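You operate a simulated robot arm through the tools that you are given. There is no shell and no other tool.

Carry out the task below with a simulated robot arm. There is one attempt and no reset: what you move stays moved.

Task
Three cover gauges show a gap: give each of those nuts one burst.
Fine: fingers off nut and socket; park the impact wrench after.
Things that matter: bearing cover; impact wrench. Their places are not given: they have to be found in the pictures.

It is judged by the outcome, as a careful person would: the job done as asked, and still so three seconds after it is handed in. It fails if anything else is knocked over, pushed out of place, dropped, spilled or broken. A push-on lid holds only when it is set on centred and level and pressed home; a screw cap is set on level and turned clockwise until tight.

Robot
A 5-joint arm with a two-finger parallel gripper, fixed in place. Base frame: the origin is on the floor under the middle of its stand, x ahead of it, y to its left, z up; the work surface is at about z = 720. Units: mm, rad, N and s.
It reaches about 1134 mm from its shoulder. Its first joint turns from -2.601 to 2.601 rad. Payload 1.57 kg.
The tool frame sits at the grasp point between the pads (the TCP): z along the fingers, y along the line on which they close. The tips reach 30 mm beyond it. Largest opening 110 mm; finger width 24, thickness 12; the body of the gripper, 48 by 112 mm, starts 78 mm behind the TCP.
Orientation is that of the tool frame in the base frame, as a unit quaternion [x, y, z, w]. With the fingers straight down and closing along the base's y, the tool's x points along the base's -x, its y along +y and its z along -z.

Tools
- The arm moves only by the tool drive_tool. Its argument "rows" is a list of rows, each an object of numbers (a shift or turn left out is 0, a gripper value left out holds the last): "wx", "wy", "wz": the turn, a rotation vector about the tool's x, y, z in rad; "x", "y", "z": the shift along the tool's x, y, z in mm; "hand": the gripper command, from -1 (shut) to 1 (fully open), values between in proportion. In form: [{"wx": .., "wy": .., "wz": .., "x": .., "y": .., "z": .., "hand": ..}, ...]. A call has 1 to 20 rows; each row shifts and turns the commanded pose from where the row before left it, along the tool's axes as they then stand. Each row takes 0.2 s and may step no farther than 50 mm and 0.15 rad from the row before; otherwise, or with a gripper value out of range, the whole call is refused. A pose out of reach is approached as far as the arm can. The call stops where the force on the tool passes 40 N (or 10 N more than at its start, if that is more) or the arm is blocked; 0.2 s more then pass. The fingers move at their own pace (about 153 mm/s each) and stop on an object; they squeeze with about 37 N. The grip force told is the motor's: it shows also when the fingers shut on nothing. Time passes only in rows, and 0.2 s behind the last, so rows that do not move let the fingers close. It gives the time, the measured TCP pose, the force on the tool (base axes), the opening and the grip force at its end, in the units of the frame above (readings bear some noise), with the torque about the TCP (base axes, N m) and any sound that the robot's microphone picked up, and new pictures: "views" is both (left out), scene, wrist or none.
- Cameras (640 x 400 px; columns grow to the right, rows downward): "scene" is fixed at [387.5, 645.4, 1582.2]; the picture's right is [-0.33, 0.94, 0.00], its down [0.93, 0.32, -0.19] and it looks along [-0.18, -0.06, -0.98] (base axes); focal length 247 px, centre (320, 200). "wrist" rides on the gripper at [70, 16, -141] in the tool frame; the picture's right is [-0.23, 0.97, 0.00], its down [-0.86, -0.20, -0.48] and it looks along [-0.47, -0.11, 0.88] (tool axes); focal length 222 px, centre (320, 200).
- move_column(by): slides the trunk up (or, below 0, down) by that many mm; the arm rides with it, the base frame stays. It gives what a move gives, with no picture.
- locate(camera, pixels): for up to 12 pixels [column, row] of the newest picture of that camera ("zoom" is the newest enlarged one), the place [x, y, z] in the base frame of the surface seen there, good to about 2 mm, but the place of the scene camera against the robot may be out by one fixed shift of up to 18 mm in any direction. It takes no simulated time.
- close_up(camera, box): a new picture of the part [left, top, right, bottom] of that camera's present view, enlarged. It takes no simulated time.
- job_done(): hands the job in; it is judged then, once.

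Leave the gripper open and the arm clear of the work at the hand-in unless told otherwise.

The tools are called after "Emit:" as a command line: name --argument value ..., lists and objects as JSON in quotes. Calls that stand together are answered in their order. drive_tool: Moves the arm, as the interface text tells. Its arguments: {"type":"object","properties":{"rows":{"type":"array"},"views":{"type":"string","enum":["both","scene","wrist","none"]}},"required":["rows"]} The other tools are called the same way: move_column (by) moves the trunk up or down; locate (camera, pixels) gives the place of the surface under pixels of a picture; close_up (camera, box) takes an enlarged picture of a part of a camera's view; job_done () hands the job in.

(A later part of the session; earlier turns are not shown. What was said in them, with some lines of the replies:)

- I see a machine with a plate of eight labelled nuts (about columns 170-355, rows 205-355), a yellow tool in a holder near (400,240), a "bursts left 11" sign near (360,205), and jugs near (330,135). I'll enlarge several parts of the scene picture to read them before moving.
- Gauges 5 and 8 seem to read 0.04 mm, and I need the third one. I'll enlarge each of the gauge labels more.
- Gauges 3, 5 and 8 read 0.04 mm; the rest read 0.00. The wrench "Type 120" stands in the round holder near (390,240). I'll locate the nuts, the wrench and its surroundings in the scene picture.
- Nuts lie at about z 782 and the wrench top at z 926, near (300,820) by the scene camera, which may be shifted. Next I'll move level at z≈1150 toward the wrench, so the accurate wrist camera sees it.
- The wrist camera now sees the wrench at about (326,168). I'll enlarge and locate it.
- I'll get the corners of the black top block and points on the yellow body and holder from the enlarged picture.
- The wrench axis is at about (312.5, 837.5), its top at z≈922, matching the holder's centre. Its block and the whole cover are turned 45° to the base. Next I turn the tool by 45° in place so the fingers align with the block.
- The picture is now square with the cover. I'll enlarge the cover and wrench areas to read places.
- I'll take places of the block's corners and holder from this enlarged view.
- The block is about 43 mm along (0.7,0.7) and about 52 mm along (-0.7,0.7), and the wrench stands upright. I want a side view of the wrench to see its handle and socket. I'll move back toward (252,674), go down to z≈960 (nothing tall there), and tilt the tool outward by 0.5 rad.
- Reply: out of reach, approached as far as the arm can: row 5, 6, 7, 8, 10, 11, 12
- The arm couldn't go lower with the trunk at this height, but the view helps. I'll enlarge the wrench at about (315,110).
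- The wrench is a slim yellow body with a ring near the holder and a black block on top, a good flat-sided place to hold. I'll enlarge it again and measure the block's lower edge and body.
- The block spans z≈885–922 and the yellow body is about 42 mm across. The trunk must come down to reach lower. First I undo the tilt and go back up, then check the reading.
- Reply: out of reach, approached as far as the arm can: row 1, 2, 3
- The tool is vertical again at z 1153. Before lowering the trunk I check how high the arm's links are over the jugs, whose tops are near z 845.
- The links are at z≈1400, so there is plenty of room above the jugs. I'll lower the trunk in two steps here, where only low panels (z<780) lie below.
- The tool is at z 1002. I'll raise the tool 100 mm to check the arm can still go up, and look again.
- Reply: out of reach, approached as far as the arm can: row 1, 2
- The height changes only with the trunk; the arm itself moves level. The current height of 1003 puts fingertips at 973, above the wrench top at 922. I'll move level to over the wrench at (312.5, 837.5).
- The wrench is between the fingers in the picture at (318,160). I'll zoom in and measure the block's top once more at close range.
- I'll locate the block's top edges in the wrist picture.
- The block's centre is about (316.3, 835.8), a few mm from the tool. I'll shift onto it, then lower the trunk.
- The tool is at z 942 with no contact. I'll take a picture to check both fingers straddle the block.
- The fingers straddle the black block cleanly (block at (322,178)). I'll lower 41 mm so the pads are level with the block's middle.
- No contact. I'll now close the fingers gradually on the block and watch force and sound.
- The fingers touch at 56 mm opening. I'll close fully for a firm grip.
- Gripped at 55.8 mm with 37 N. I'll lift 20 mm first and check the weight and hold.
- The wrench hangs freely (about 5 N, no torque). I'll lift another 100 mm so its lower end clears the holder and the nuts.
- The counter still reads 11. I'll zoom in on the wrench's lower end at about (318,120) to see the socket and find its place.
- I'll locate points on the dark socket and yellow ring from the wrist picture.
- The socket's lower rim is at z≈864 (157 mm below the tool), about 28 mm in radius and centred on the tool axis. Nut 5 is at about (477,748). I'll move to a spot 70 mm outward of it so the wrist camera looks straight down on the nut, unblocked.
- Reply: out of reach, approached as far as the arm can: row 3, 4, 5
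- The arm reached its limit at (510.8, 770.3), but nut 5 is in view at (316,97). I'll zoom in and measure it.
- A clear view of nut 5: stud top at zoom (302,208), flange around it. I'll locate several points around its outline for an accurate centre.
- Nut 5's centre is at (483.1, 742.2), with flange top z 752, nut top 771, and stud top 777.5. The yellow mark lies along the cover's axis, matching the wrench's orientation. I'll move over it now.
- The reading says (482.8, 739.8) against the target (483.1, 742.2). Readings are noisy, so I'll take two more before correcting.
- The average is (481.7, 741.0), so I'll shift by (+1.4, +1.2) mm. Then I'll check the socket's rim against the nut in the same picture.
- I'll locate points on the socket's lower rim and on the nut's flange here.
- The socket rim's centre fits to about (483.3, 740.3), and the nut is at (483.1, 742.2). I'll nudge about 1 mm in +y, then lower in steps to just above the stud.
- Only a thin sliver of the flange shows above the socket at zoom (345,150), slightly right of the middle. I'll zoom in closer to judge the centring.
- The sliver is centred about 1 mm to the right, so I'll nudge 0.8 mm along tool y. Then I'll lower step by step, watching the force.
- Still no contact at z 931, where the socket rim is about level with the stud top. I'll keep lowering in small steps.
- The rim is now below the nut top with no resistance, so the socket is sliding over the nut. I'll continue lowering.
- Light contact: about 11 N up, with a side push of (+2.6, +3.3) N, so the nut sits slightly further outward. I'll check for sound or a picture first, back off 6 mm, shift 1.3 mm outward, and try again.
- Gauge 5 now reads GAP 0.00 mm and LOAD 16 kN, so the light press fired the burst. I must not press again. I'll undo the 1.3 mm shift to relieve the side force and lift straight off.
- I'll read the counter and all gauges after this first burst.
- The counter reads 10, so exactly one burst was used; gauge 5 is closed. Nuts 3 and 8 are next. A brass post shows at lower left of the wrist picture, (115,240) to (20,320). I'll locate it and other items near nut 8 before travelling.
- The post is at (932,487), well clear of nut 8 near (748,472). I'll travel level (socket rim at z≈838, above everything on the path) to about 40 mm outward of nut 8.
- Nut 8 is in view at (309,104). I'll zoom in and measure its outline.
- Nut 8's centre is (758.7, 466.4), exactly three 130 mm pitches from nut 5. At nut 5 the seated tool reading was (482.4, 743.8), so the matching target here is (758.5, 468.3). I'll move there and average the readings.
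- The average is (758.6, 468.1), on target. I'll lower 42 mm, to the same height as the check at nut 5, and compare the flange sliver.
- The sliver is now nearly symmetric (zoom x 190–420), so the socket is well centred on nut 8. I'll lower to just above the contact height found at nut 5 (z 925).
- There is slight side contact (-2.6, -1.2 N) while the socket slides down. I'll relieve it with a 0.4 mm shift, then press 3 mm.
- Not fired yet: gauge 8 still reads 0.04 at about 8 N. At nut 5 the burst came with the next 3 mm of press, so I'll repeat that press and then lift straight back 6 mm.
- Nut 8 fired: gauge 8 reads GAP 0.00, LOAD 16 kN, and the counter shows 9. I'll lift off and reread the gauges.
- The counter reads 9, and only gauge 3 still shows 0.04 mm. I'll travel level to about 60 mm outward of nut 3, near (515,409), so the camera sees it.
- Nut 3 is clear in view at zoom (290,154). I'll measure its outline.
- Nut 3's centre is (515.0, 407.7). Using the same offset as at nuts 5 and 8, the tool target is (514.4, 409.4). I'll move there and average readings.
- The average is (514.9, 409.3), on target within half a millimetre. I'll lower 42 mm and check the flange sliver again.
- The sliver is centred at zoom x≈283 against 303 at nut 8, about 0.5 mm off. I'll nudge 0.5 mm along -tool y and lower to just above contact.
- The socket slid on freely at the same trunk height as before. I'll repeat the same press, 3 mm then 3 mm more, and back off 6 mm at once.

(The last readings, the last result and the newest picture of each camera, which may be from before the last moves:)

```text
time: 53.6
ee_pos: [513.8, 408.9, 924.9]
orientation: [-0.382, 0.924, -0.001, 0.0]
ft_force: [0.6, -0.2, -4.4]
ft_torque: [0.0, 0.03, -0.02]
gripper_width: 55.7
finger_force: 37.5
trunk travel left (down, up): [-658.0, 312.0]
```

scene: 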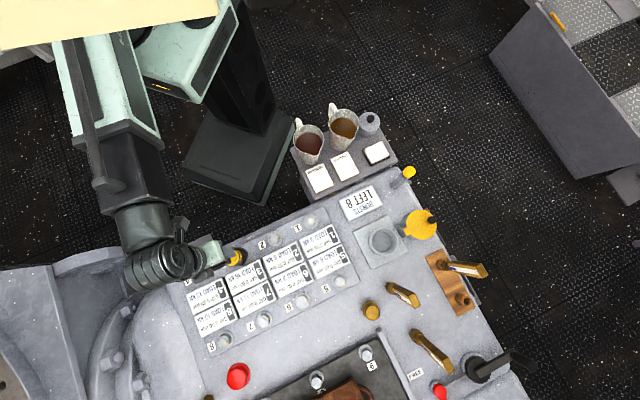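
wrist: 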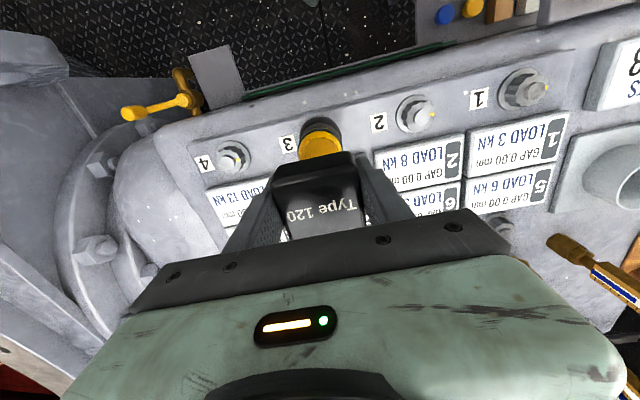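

The counter shows 8, so the third burst fired. I'll lift off and read all gauges.

Emit:
move_column --by 30

Emit:
move_column --by 66

Emit:
drive_tool --rows '[{}]' --views "both"

Emit:
close_up --camera "scene" --box '[180, 180, 390, 345]'

```text
time: 54.3
ee_pos: [515.3, 409.9, 955.2]
orientation: [-0.382, 0.924, 0.0, -0.001]
ft_force: [0.0, 0.3, -5.1]
ft_torque: [-0.02, 0.0, 0.01]
gripper_width: 55.8
finger_force: 36.8
trunk travel left (down, up): [-688.0, 282.0]
```

```text
time: 55.4
ee_pos: [515.0, 409.7, 1021.5]
orientation: [-0.383, 0.924, 0.0, 0.0]
ft_force: [-1.4, -0.6, -5.7]
ft_torque: [-0.01, -0.01, -0.02]
gripper_width: 56.0
finger_force: 37.0
trunk travel left (down, up): [-754.0, 216.0]
```

```text
time: 55.8
ee_pos: [515.2, 409.2, 1021.6]
orientation: [-0.382, 0.924, 0.0, 0.0]
ft_force: [0.3, 0.6, -4.8]
ft_torque: [0.0, 0.01, 0.03]
gripper_width: 56.0
finger_force: 37.1
trunk travel left (down, up): [-754.0, 216.0]
```

scene: 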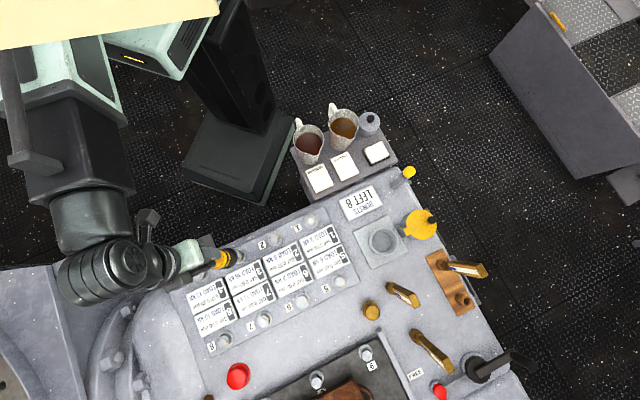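
wrist: 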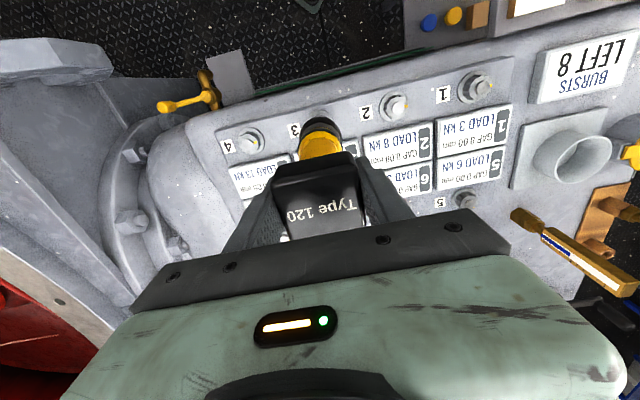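

```text
2.42 times, centred on (285, 262) of scene
```

zoom: 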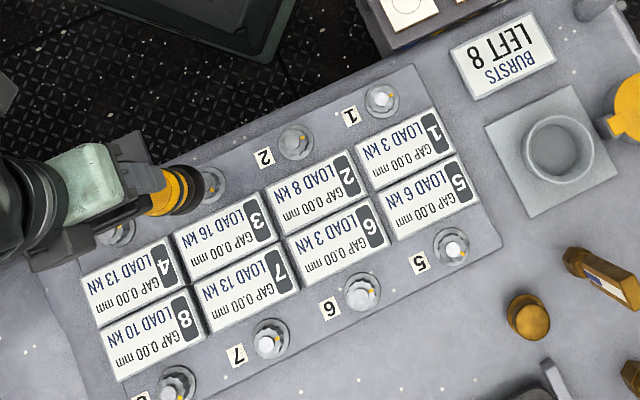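

All eight gauges read 0.00 mm and the counter reads 8, so exactly three bursts were used. Now I park the wrench: travel level to the holder, where I gripped it at (315.5, 836.3), with the socket rim at z≈864.

Emit:
drive_tool --rows '[{"x": -16.09, "y": 44.31}, {"x": -16.09, "y": 44.31}, {"x": -16.09, "y": 44.31}, {"x": -16.09, "y": 44.31}, {"x": -16.09, "y": 44.31}, {"x": -16.09, "y": 44.31}, {"x": -16.09, "y": 44.31}, {"x": -16.09, "y": 44.31}, {"x": -16.09, "y": 44.31}, {"x": -16.09, "y": 44.31}, {}, {}]'

Emit:
close_up --camera "wrist" --box '[265, 70, 375, 180]'

Emit:
drive_tool --rows '[{}]' --views "none"

Emit:
drive_tool --rows '[{}]' --views "none"

```text
time: 58.4
ee_pos: [315.2, 836.2, 1020.7]
orientation: [-0.382, 0.924, 0.0, -0.001]
ft_force: [0.1, -0.9, -5.2]
ft_torque: [-0.04, 0.0, 0.01]
gripper_width: 55.7
finger_force: 37.6
trunk travel left (down, up): [-754.0, 216.0]
```

scene: 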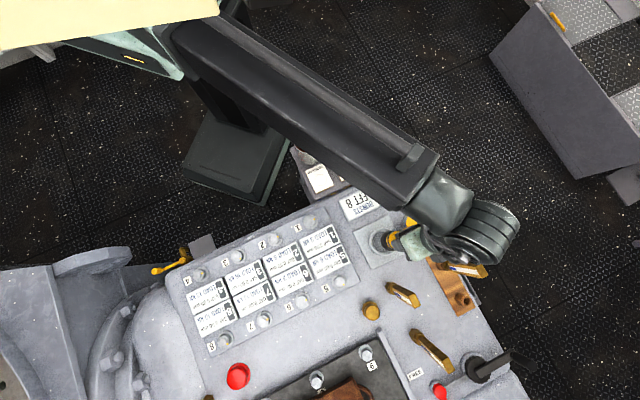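
wrist: 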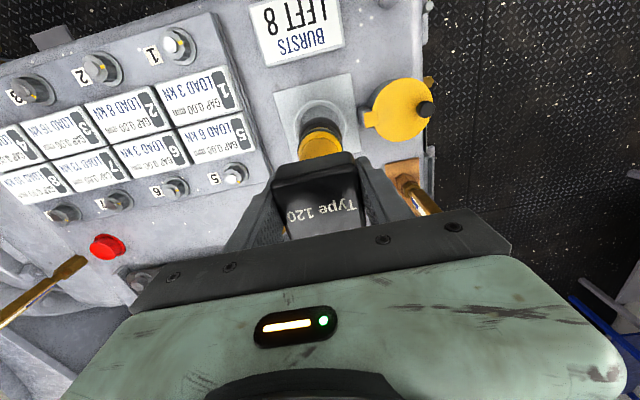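

```text
3.64 times, centred on (320, 125) of wrist
```

zoom: 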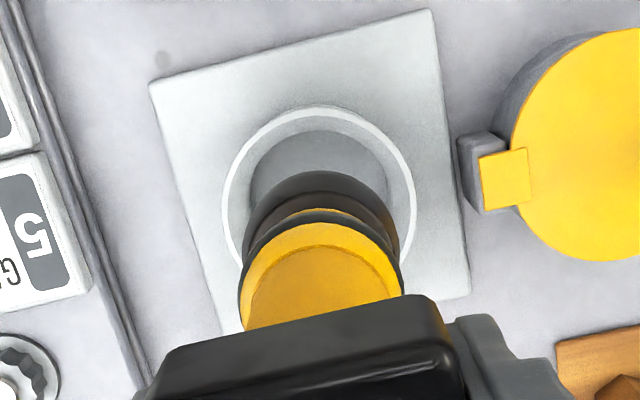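

```text
time: 58.8
ee_pos: [313.4, 837.4, 1021.5]
orientation: [-0.383, 0.924, 0.001, 0.0]
ft_force: [-0.2, -0.5, -4.3]
ft_torque: [-0.01, 0.01, 0.02]
gripper_width: 55.9
finger_force: 36.4
trunk travel left (down, up): [-754.0, 216.0]
```

```text
time: 59.2
ee_pos: [314.4, 836.1, 1020.9]
orientation: [-0.383, 0.924, 0.001, -0.001]
ft_force: [0.5, -0.5, -4.1]
ft_torque: [0.01, 0.01, 0.01]
gripper_width: 55.6
finger_force: 37.5
trunk travel left (down, up): [-754.0, 216.0]
```

The view matches the one taken just after lifting it out, and the wrench is centred over the holder tube. I'll lower it in steps, watching the force.

Emit:
move_column --by -70

Emit:
move_column --by -35

Emit:
move_column --by -8

```text
time: 60.3
ee_pos: [314.2, 836.4, 950.7]
orientation: [-0.383, 0.924, 0.0, 0.0]
ft_force: [-0.2, 0.2, -5.3]
ft_torque: [0.0, -0.03, -0.01]
gripper_width: 55.9
finger_force: 36.7
trunk travel left (down, up): [-684.0, 286.0]
```

```text
time: 61.1
ee_pos: [314.9, 835.3, 915.1]
orientation: [-0.383, 0.924, 0.0, 0.001]
ft_force: [0.3, -0.5, -4.1]
ft_torque: [-0.01, -0.01, 0.0]
gripper_width: 55.9
finger_force: 36.6
trunk travel left (down, up): [-649.0, 321.0]
```

```text
time: 61.6
ee_pos: [313.8, 834.9, 906.3]
orientation: [-0.383, 0.924, 0.0, 0.0]
ft_force: [0.5, 1.2, -3.7]
ft_torque: [0.0, -0.03, -0.02]
gripper_width: 55.9
finger_force: 36.7
trunk travel left (down, up): [-641.0, 329.0]
```

No contact yet at z 906. It was gripped at z 902, so I'll go down in 2 mm steps.

Emit:
move_column --by -3

Emit:
move_column --by -2

```text
time: 62.1
ee_pos: [315.0, 835.7, 904.6]
orientation: [-0.383, 0.924, 0.0, 0.0]
ft_force: [0.2, -0.3, -4.0]
ft_torque: [0.0, -0.02, 0.02]
gripper_width: 55.5
finger_force: 36.3
trunk travel left (down, up): [-638.0, 332.0]
```

```text
time: 62.7
ee_pos: [314.0, 834.9, 903.2]
orientation: [-0.382, 0.924, 0.0, 0.0]
ft_force: [-0.3, 0.7, -4.5]
ft_torque: [0.0, -0.03, 0.0]
gripper_width: 55.8
finger_force: 37.1
trunk travel left (down, up): [-636.0, 334.0]
```

Emit:
move_column --by -1

Emit:
drive_tool --rows '[{}]' --views "both"

```text
time: 63.2
ee_pos: [314.2, 835.6, 903.7]
orientation: [-0.383, 0.924, 0.0, 0.0]
ft_force: [1.4, 1.6, 1.0]
ft_torque: [0.16, -0.06, -0.01]
gripper_width: 55.8
finger_force: 37.4
trunk travel left (down, up): [-635.0, 335.0]
```

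```text
time: 63.6
ee_pos: [313.5, 836.0, 901.4]
orientation: [-0.383, 0.924, 0.001, 0.0]
ft_force: [0.8, 3.1, 2.3]
ft_torque: [0.26, -0.07, 0.0]
gripper_width: 55.8
finger_force: 36.9
trunk travel left (down, up): [-635.0, 335.0]
```

scene: 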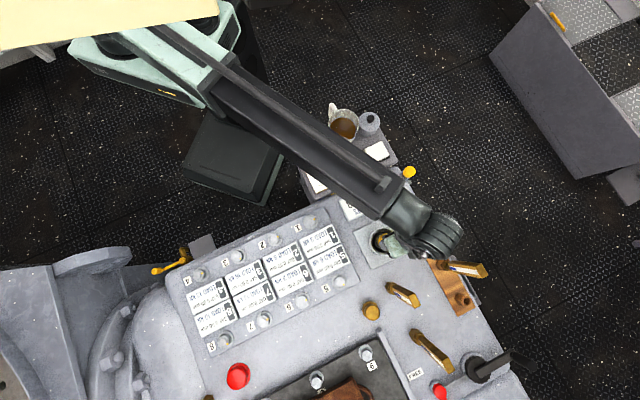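
wrist: 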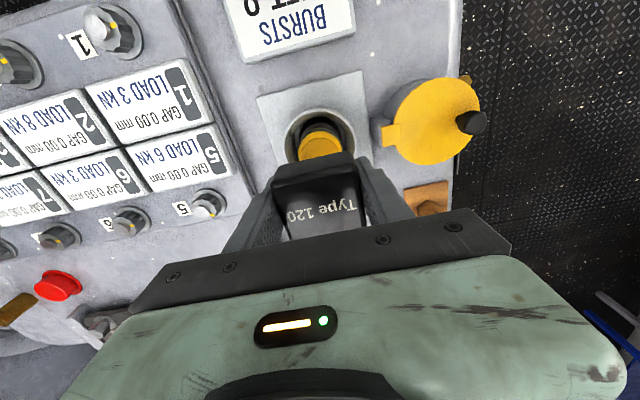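

The wrench is resting on the holder's bottom at the original height, but the tool is about 1.5 mm off the original spot. I'll lift 2 mm, correct outward, and set it down again.

Emit:
move_column --by 2

Emit:
drive_tool --rows '[{"x": -1.4, "y": -0.4}, {}]' --views "none"

Emit:
drive_tool --rows '[{}]' --views "none"

Emit:
move_column --by -1.5

Emit:
drive_tool --rows '[{}]' --views "none"

```text
time: 64.1
ee_pos: [313.8, 836.3, 903.4]
orientation: [-0.383, 0.924, 0.001, 0.0]
ft_force: [0.4, 0.6, -5.2]
ft_torque: [0.02, 0.04, 0.01]
gripper_width: 55.7
finger_force: 37.0
trunk travel left (down, up): [-637.0, 333.0]
```

```text
time: 64.7
ee_pos: [315.3, 835.9, 903.9]
orientation: [-0.382, 0.924, -0.001, 0.0]
ft_force: [0.0, -0.4, -3.4]
ft_torque: [-0.02, -0.02, 0.02]
gripper_width: 55.9
finger_force: 37.2
trunk travel left (down, up): [-637.0, 333.0]
```

```text
time: 65.1
ee_pos: [315.4, 835.9, 903.4]
orientation: [-0.383, 0.924, 0.0, 0.0]
ft_force: [0.0, 0.2, -5.0]
ft_torque: [0.01, 0.01, -0.01]
gripper_width: 55.8
finger_force: 36.8
trunk travel left (down, up): [-637.0, 333.0]
```

```text
time: 65.6
ee_pos: [315.5, 835.4, 902.3]
orientation: [-0.383, 0.924, 0.0, 0.0]
ft_force: [0.3, 1.9, -3.1]
ft_torque: [0.09, -0.02, -0.04]
gripper_width: 56.0
finger_force: 37.3
trunk travel left (down, up): [-636.0, 334.0]
```

```text
time: 66.0
ee_pos: [316.1, 836.5, 902.1]
orientation: [-0.383, 0.924, 0.0, 0.0]
ft_force: [1.1, 1.4, -2.4]
ft_torque: [0.11, -0.03, 0.01]
gripper_width: 56.0
finger_force: 36.3
trunk travel left (down, up): [-636.0, 334.0]
```

It's just touching (2.5 N taken by the holder). I'll go another 0.5 mm down, then open the fingers gently.

Emit:
move_column --by -0.5

Emit:
drive_tool --rows '[{"hand": 0.0}, {"hand": 0.1}, {"hand": 0.3}, {"hand": 0.6}, {"hand": 1}, {}, {}]' --views "both"

```text
time: 66.5
ee_pos: [315.0, 836.5, 902.9]
orientation: [-0.382, 0.924, 0.0, 0.001]
ft_force: [0.7, 1.5, 2.5]
ft_torque: [0.22, -0.05, 0.04]
gripper_width: 56.0
finger_force: 37.1
trunk travel left (down, up): [-635.0, 335.0]
```

```text
time: 68.1
ee_pos: [316.2, 836.1, 901.4]
orientation: [-0.383, 0.924, 0.0, 0.0]
ft_force: [-1.0, -0.3, 0.2]
ft_torque: [0.03, 0.0, -0.02]
gripper_width: 109.8
finger_force: 0.1
trunk travel left (down, up): [-635.0, 335.0]
```

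scene: 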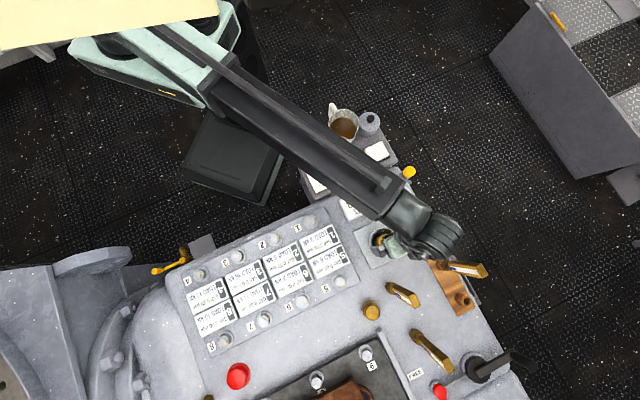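
wrist: 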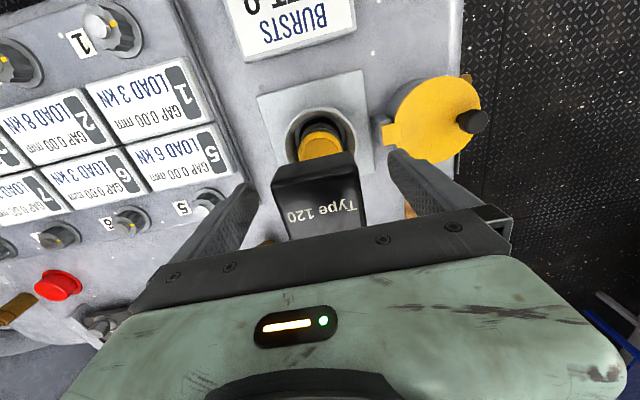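

The fingers are fully open and the wrench stands upright in its holder. I'll raise the trunk clear of it.

Emit:
move_column --by 60

Emit:
move_column --by 120

Emit:
drive_tool --rows '[{}]' --views "both"

```text
time: 69.1
ee_pos: [315.9, 836.2, 961.8]
orientation: [-0.382, 0.924, 0.0, 0.0]
ft_force: [-0.5, 0.3, -0.5]
ft_torque: [-0.01, 0.03, 0.02]
gripper_width: 109.9
finger_force: 0.0
trunk travel left (down, up): [-695.0, 275.0]
```

```text
time: 70.6
ee_pos: [314.6, 836.7, 1081.3]
orientation: [-0.383, 0.924, -0.001, 0.0]
ft_force: [1.0, 0.5, -0.8]
ft_torque: [-0.01, 0.02, 0.01]
gripper_width: 109.8
finger_force: 0.0
trunk travel left (down, up): [-815.0, 155.0]
```

```text
time: 71.0
ee_pos: [315.8, 835.6, 1083.5]
orientation: [-0.383, 0.924, 0.001, 0.0]
ft_force: [0.4, -0.2, 0.1]
ft_torque: [0.0, 0.01, 0.02]
gripper_width: 110.0
finger_force: 0.1
trunk travel left (down, up): [-815.0, 155.0]
```

scene: 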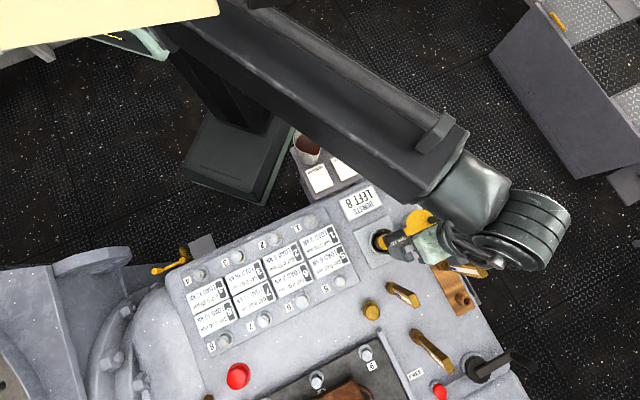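
wrist: 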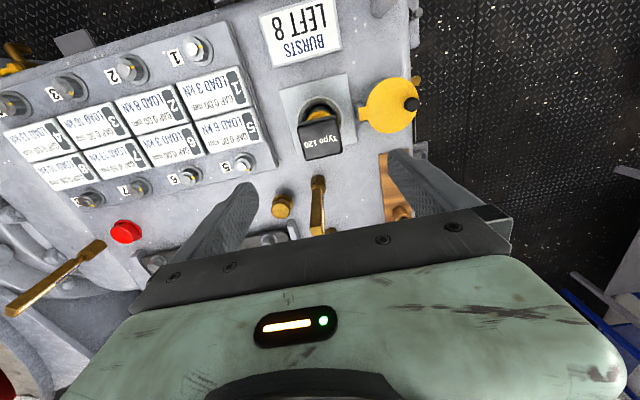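

The wrench stands in its holder, the counter reads 8, and the fingers are clear. I'll raise the trunk 70 mm more and move the arm back toward its starting place, away from the cover.

Emit:
move_column --by 70

Emit:
drive_tool --rows '[{"x": 42.7, "y": -15.5, "hand": 1}, {"x": 42.7, "y": -15.5}, {"x": 42.7, "y": -15.5}, {"x": 42.7, "y": -15.5}, {"x": 42.7, "y": -15.5}, {"x": 42.7, "y": -15.5}, {"x": 42.7, "y": -15.5}, {}, {}]' --views "both"

Emit:
close_up --camera "scene" --box '[170, 180, 440, 360]'

```text
time: 72.1
ee_pos: [315.5, 836.7, 1151.5]
orientation: [-0.383, 0.924, 0.0, 0.0]
ft_force: [-0.4, 0.2, -0.6]
ft_torque: [0.01, -0.04, 0.04]
gripper_width: 110.0
finger_force: 0.1
trunk travel left (down, up): [-885.0, 85.0]
```

```text
time: 74.1
ee_pos: [181.8, 548.4, 1150.8]
orientation: [-0.383, 0.924, 0.0, 0.0]
ft_force: [0.7, -0.2, 1.4]
ft_torque: [-0.02, -0.01, -0.01]
gripper_width: 109.9
finger_force: 0.1
trunk travel left (down, up): [-885.0, 85.0]
```

scene: 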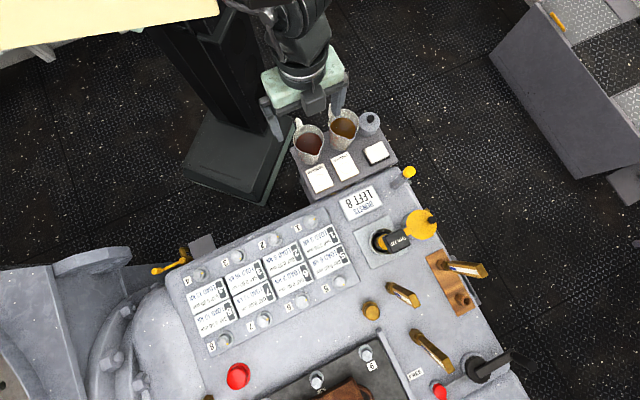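
wrist: 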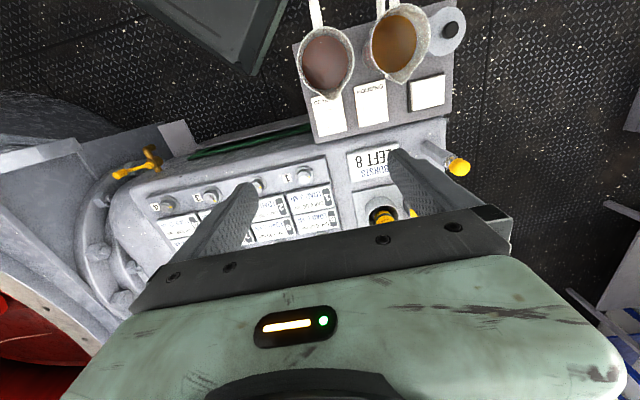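

```text
2.22 times, centred on (305, 270) of scene
```

zoom: 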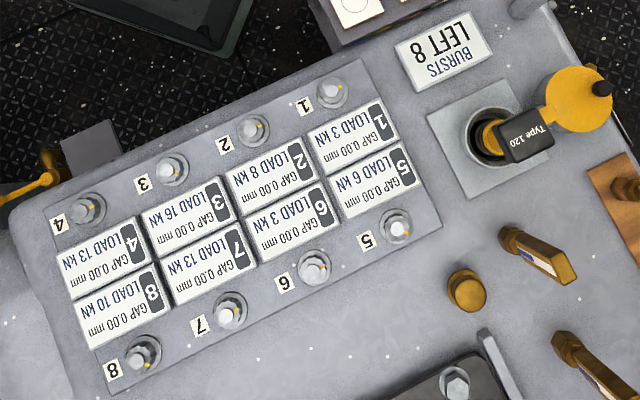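

All eight gauges read GAP 0.00 mm. Nuts 3, 5 and 8 each had one burst (counter 11 to 8). The wrench is parked upright in its holder, nothing else has moved, the gripper is open, and the arm is back near its starting place. I'm handing the job in.

Emit:
job_done

```text
The job is handed in.
```

I gave nuts 3, 5 and 8 one burst each; those were the three whose gauges showed a 0.04 mm gap. All eight cover gauges now read 0.00 mm, and the burst counter went from 11 to 8.

- **Fingers:** I held the impact wrench only by the block on top, so they never touched a nut or the socket.
- **Parking:** The impact wrench is back upright in its holder, within about 1 mm of where it stood.
- **Surroundings:** In the last pictures nothing else had moved. The gripper is open and the arm is back near its starting place.

The load readings on the other nuts shifted as each one was tightened. The final readings are:

| Nut | Load (kN) |
|---|---|
| 1 | 3 |
| 2 | 8 |
| 3 | 16 |
| 4 | 13 |
| 5 | 6 |
| 6 | 3 |
| 7 | 13 |
| 8 | 10 |
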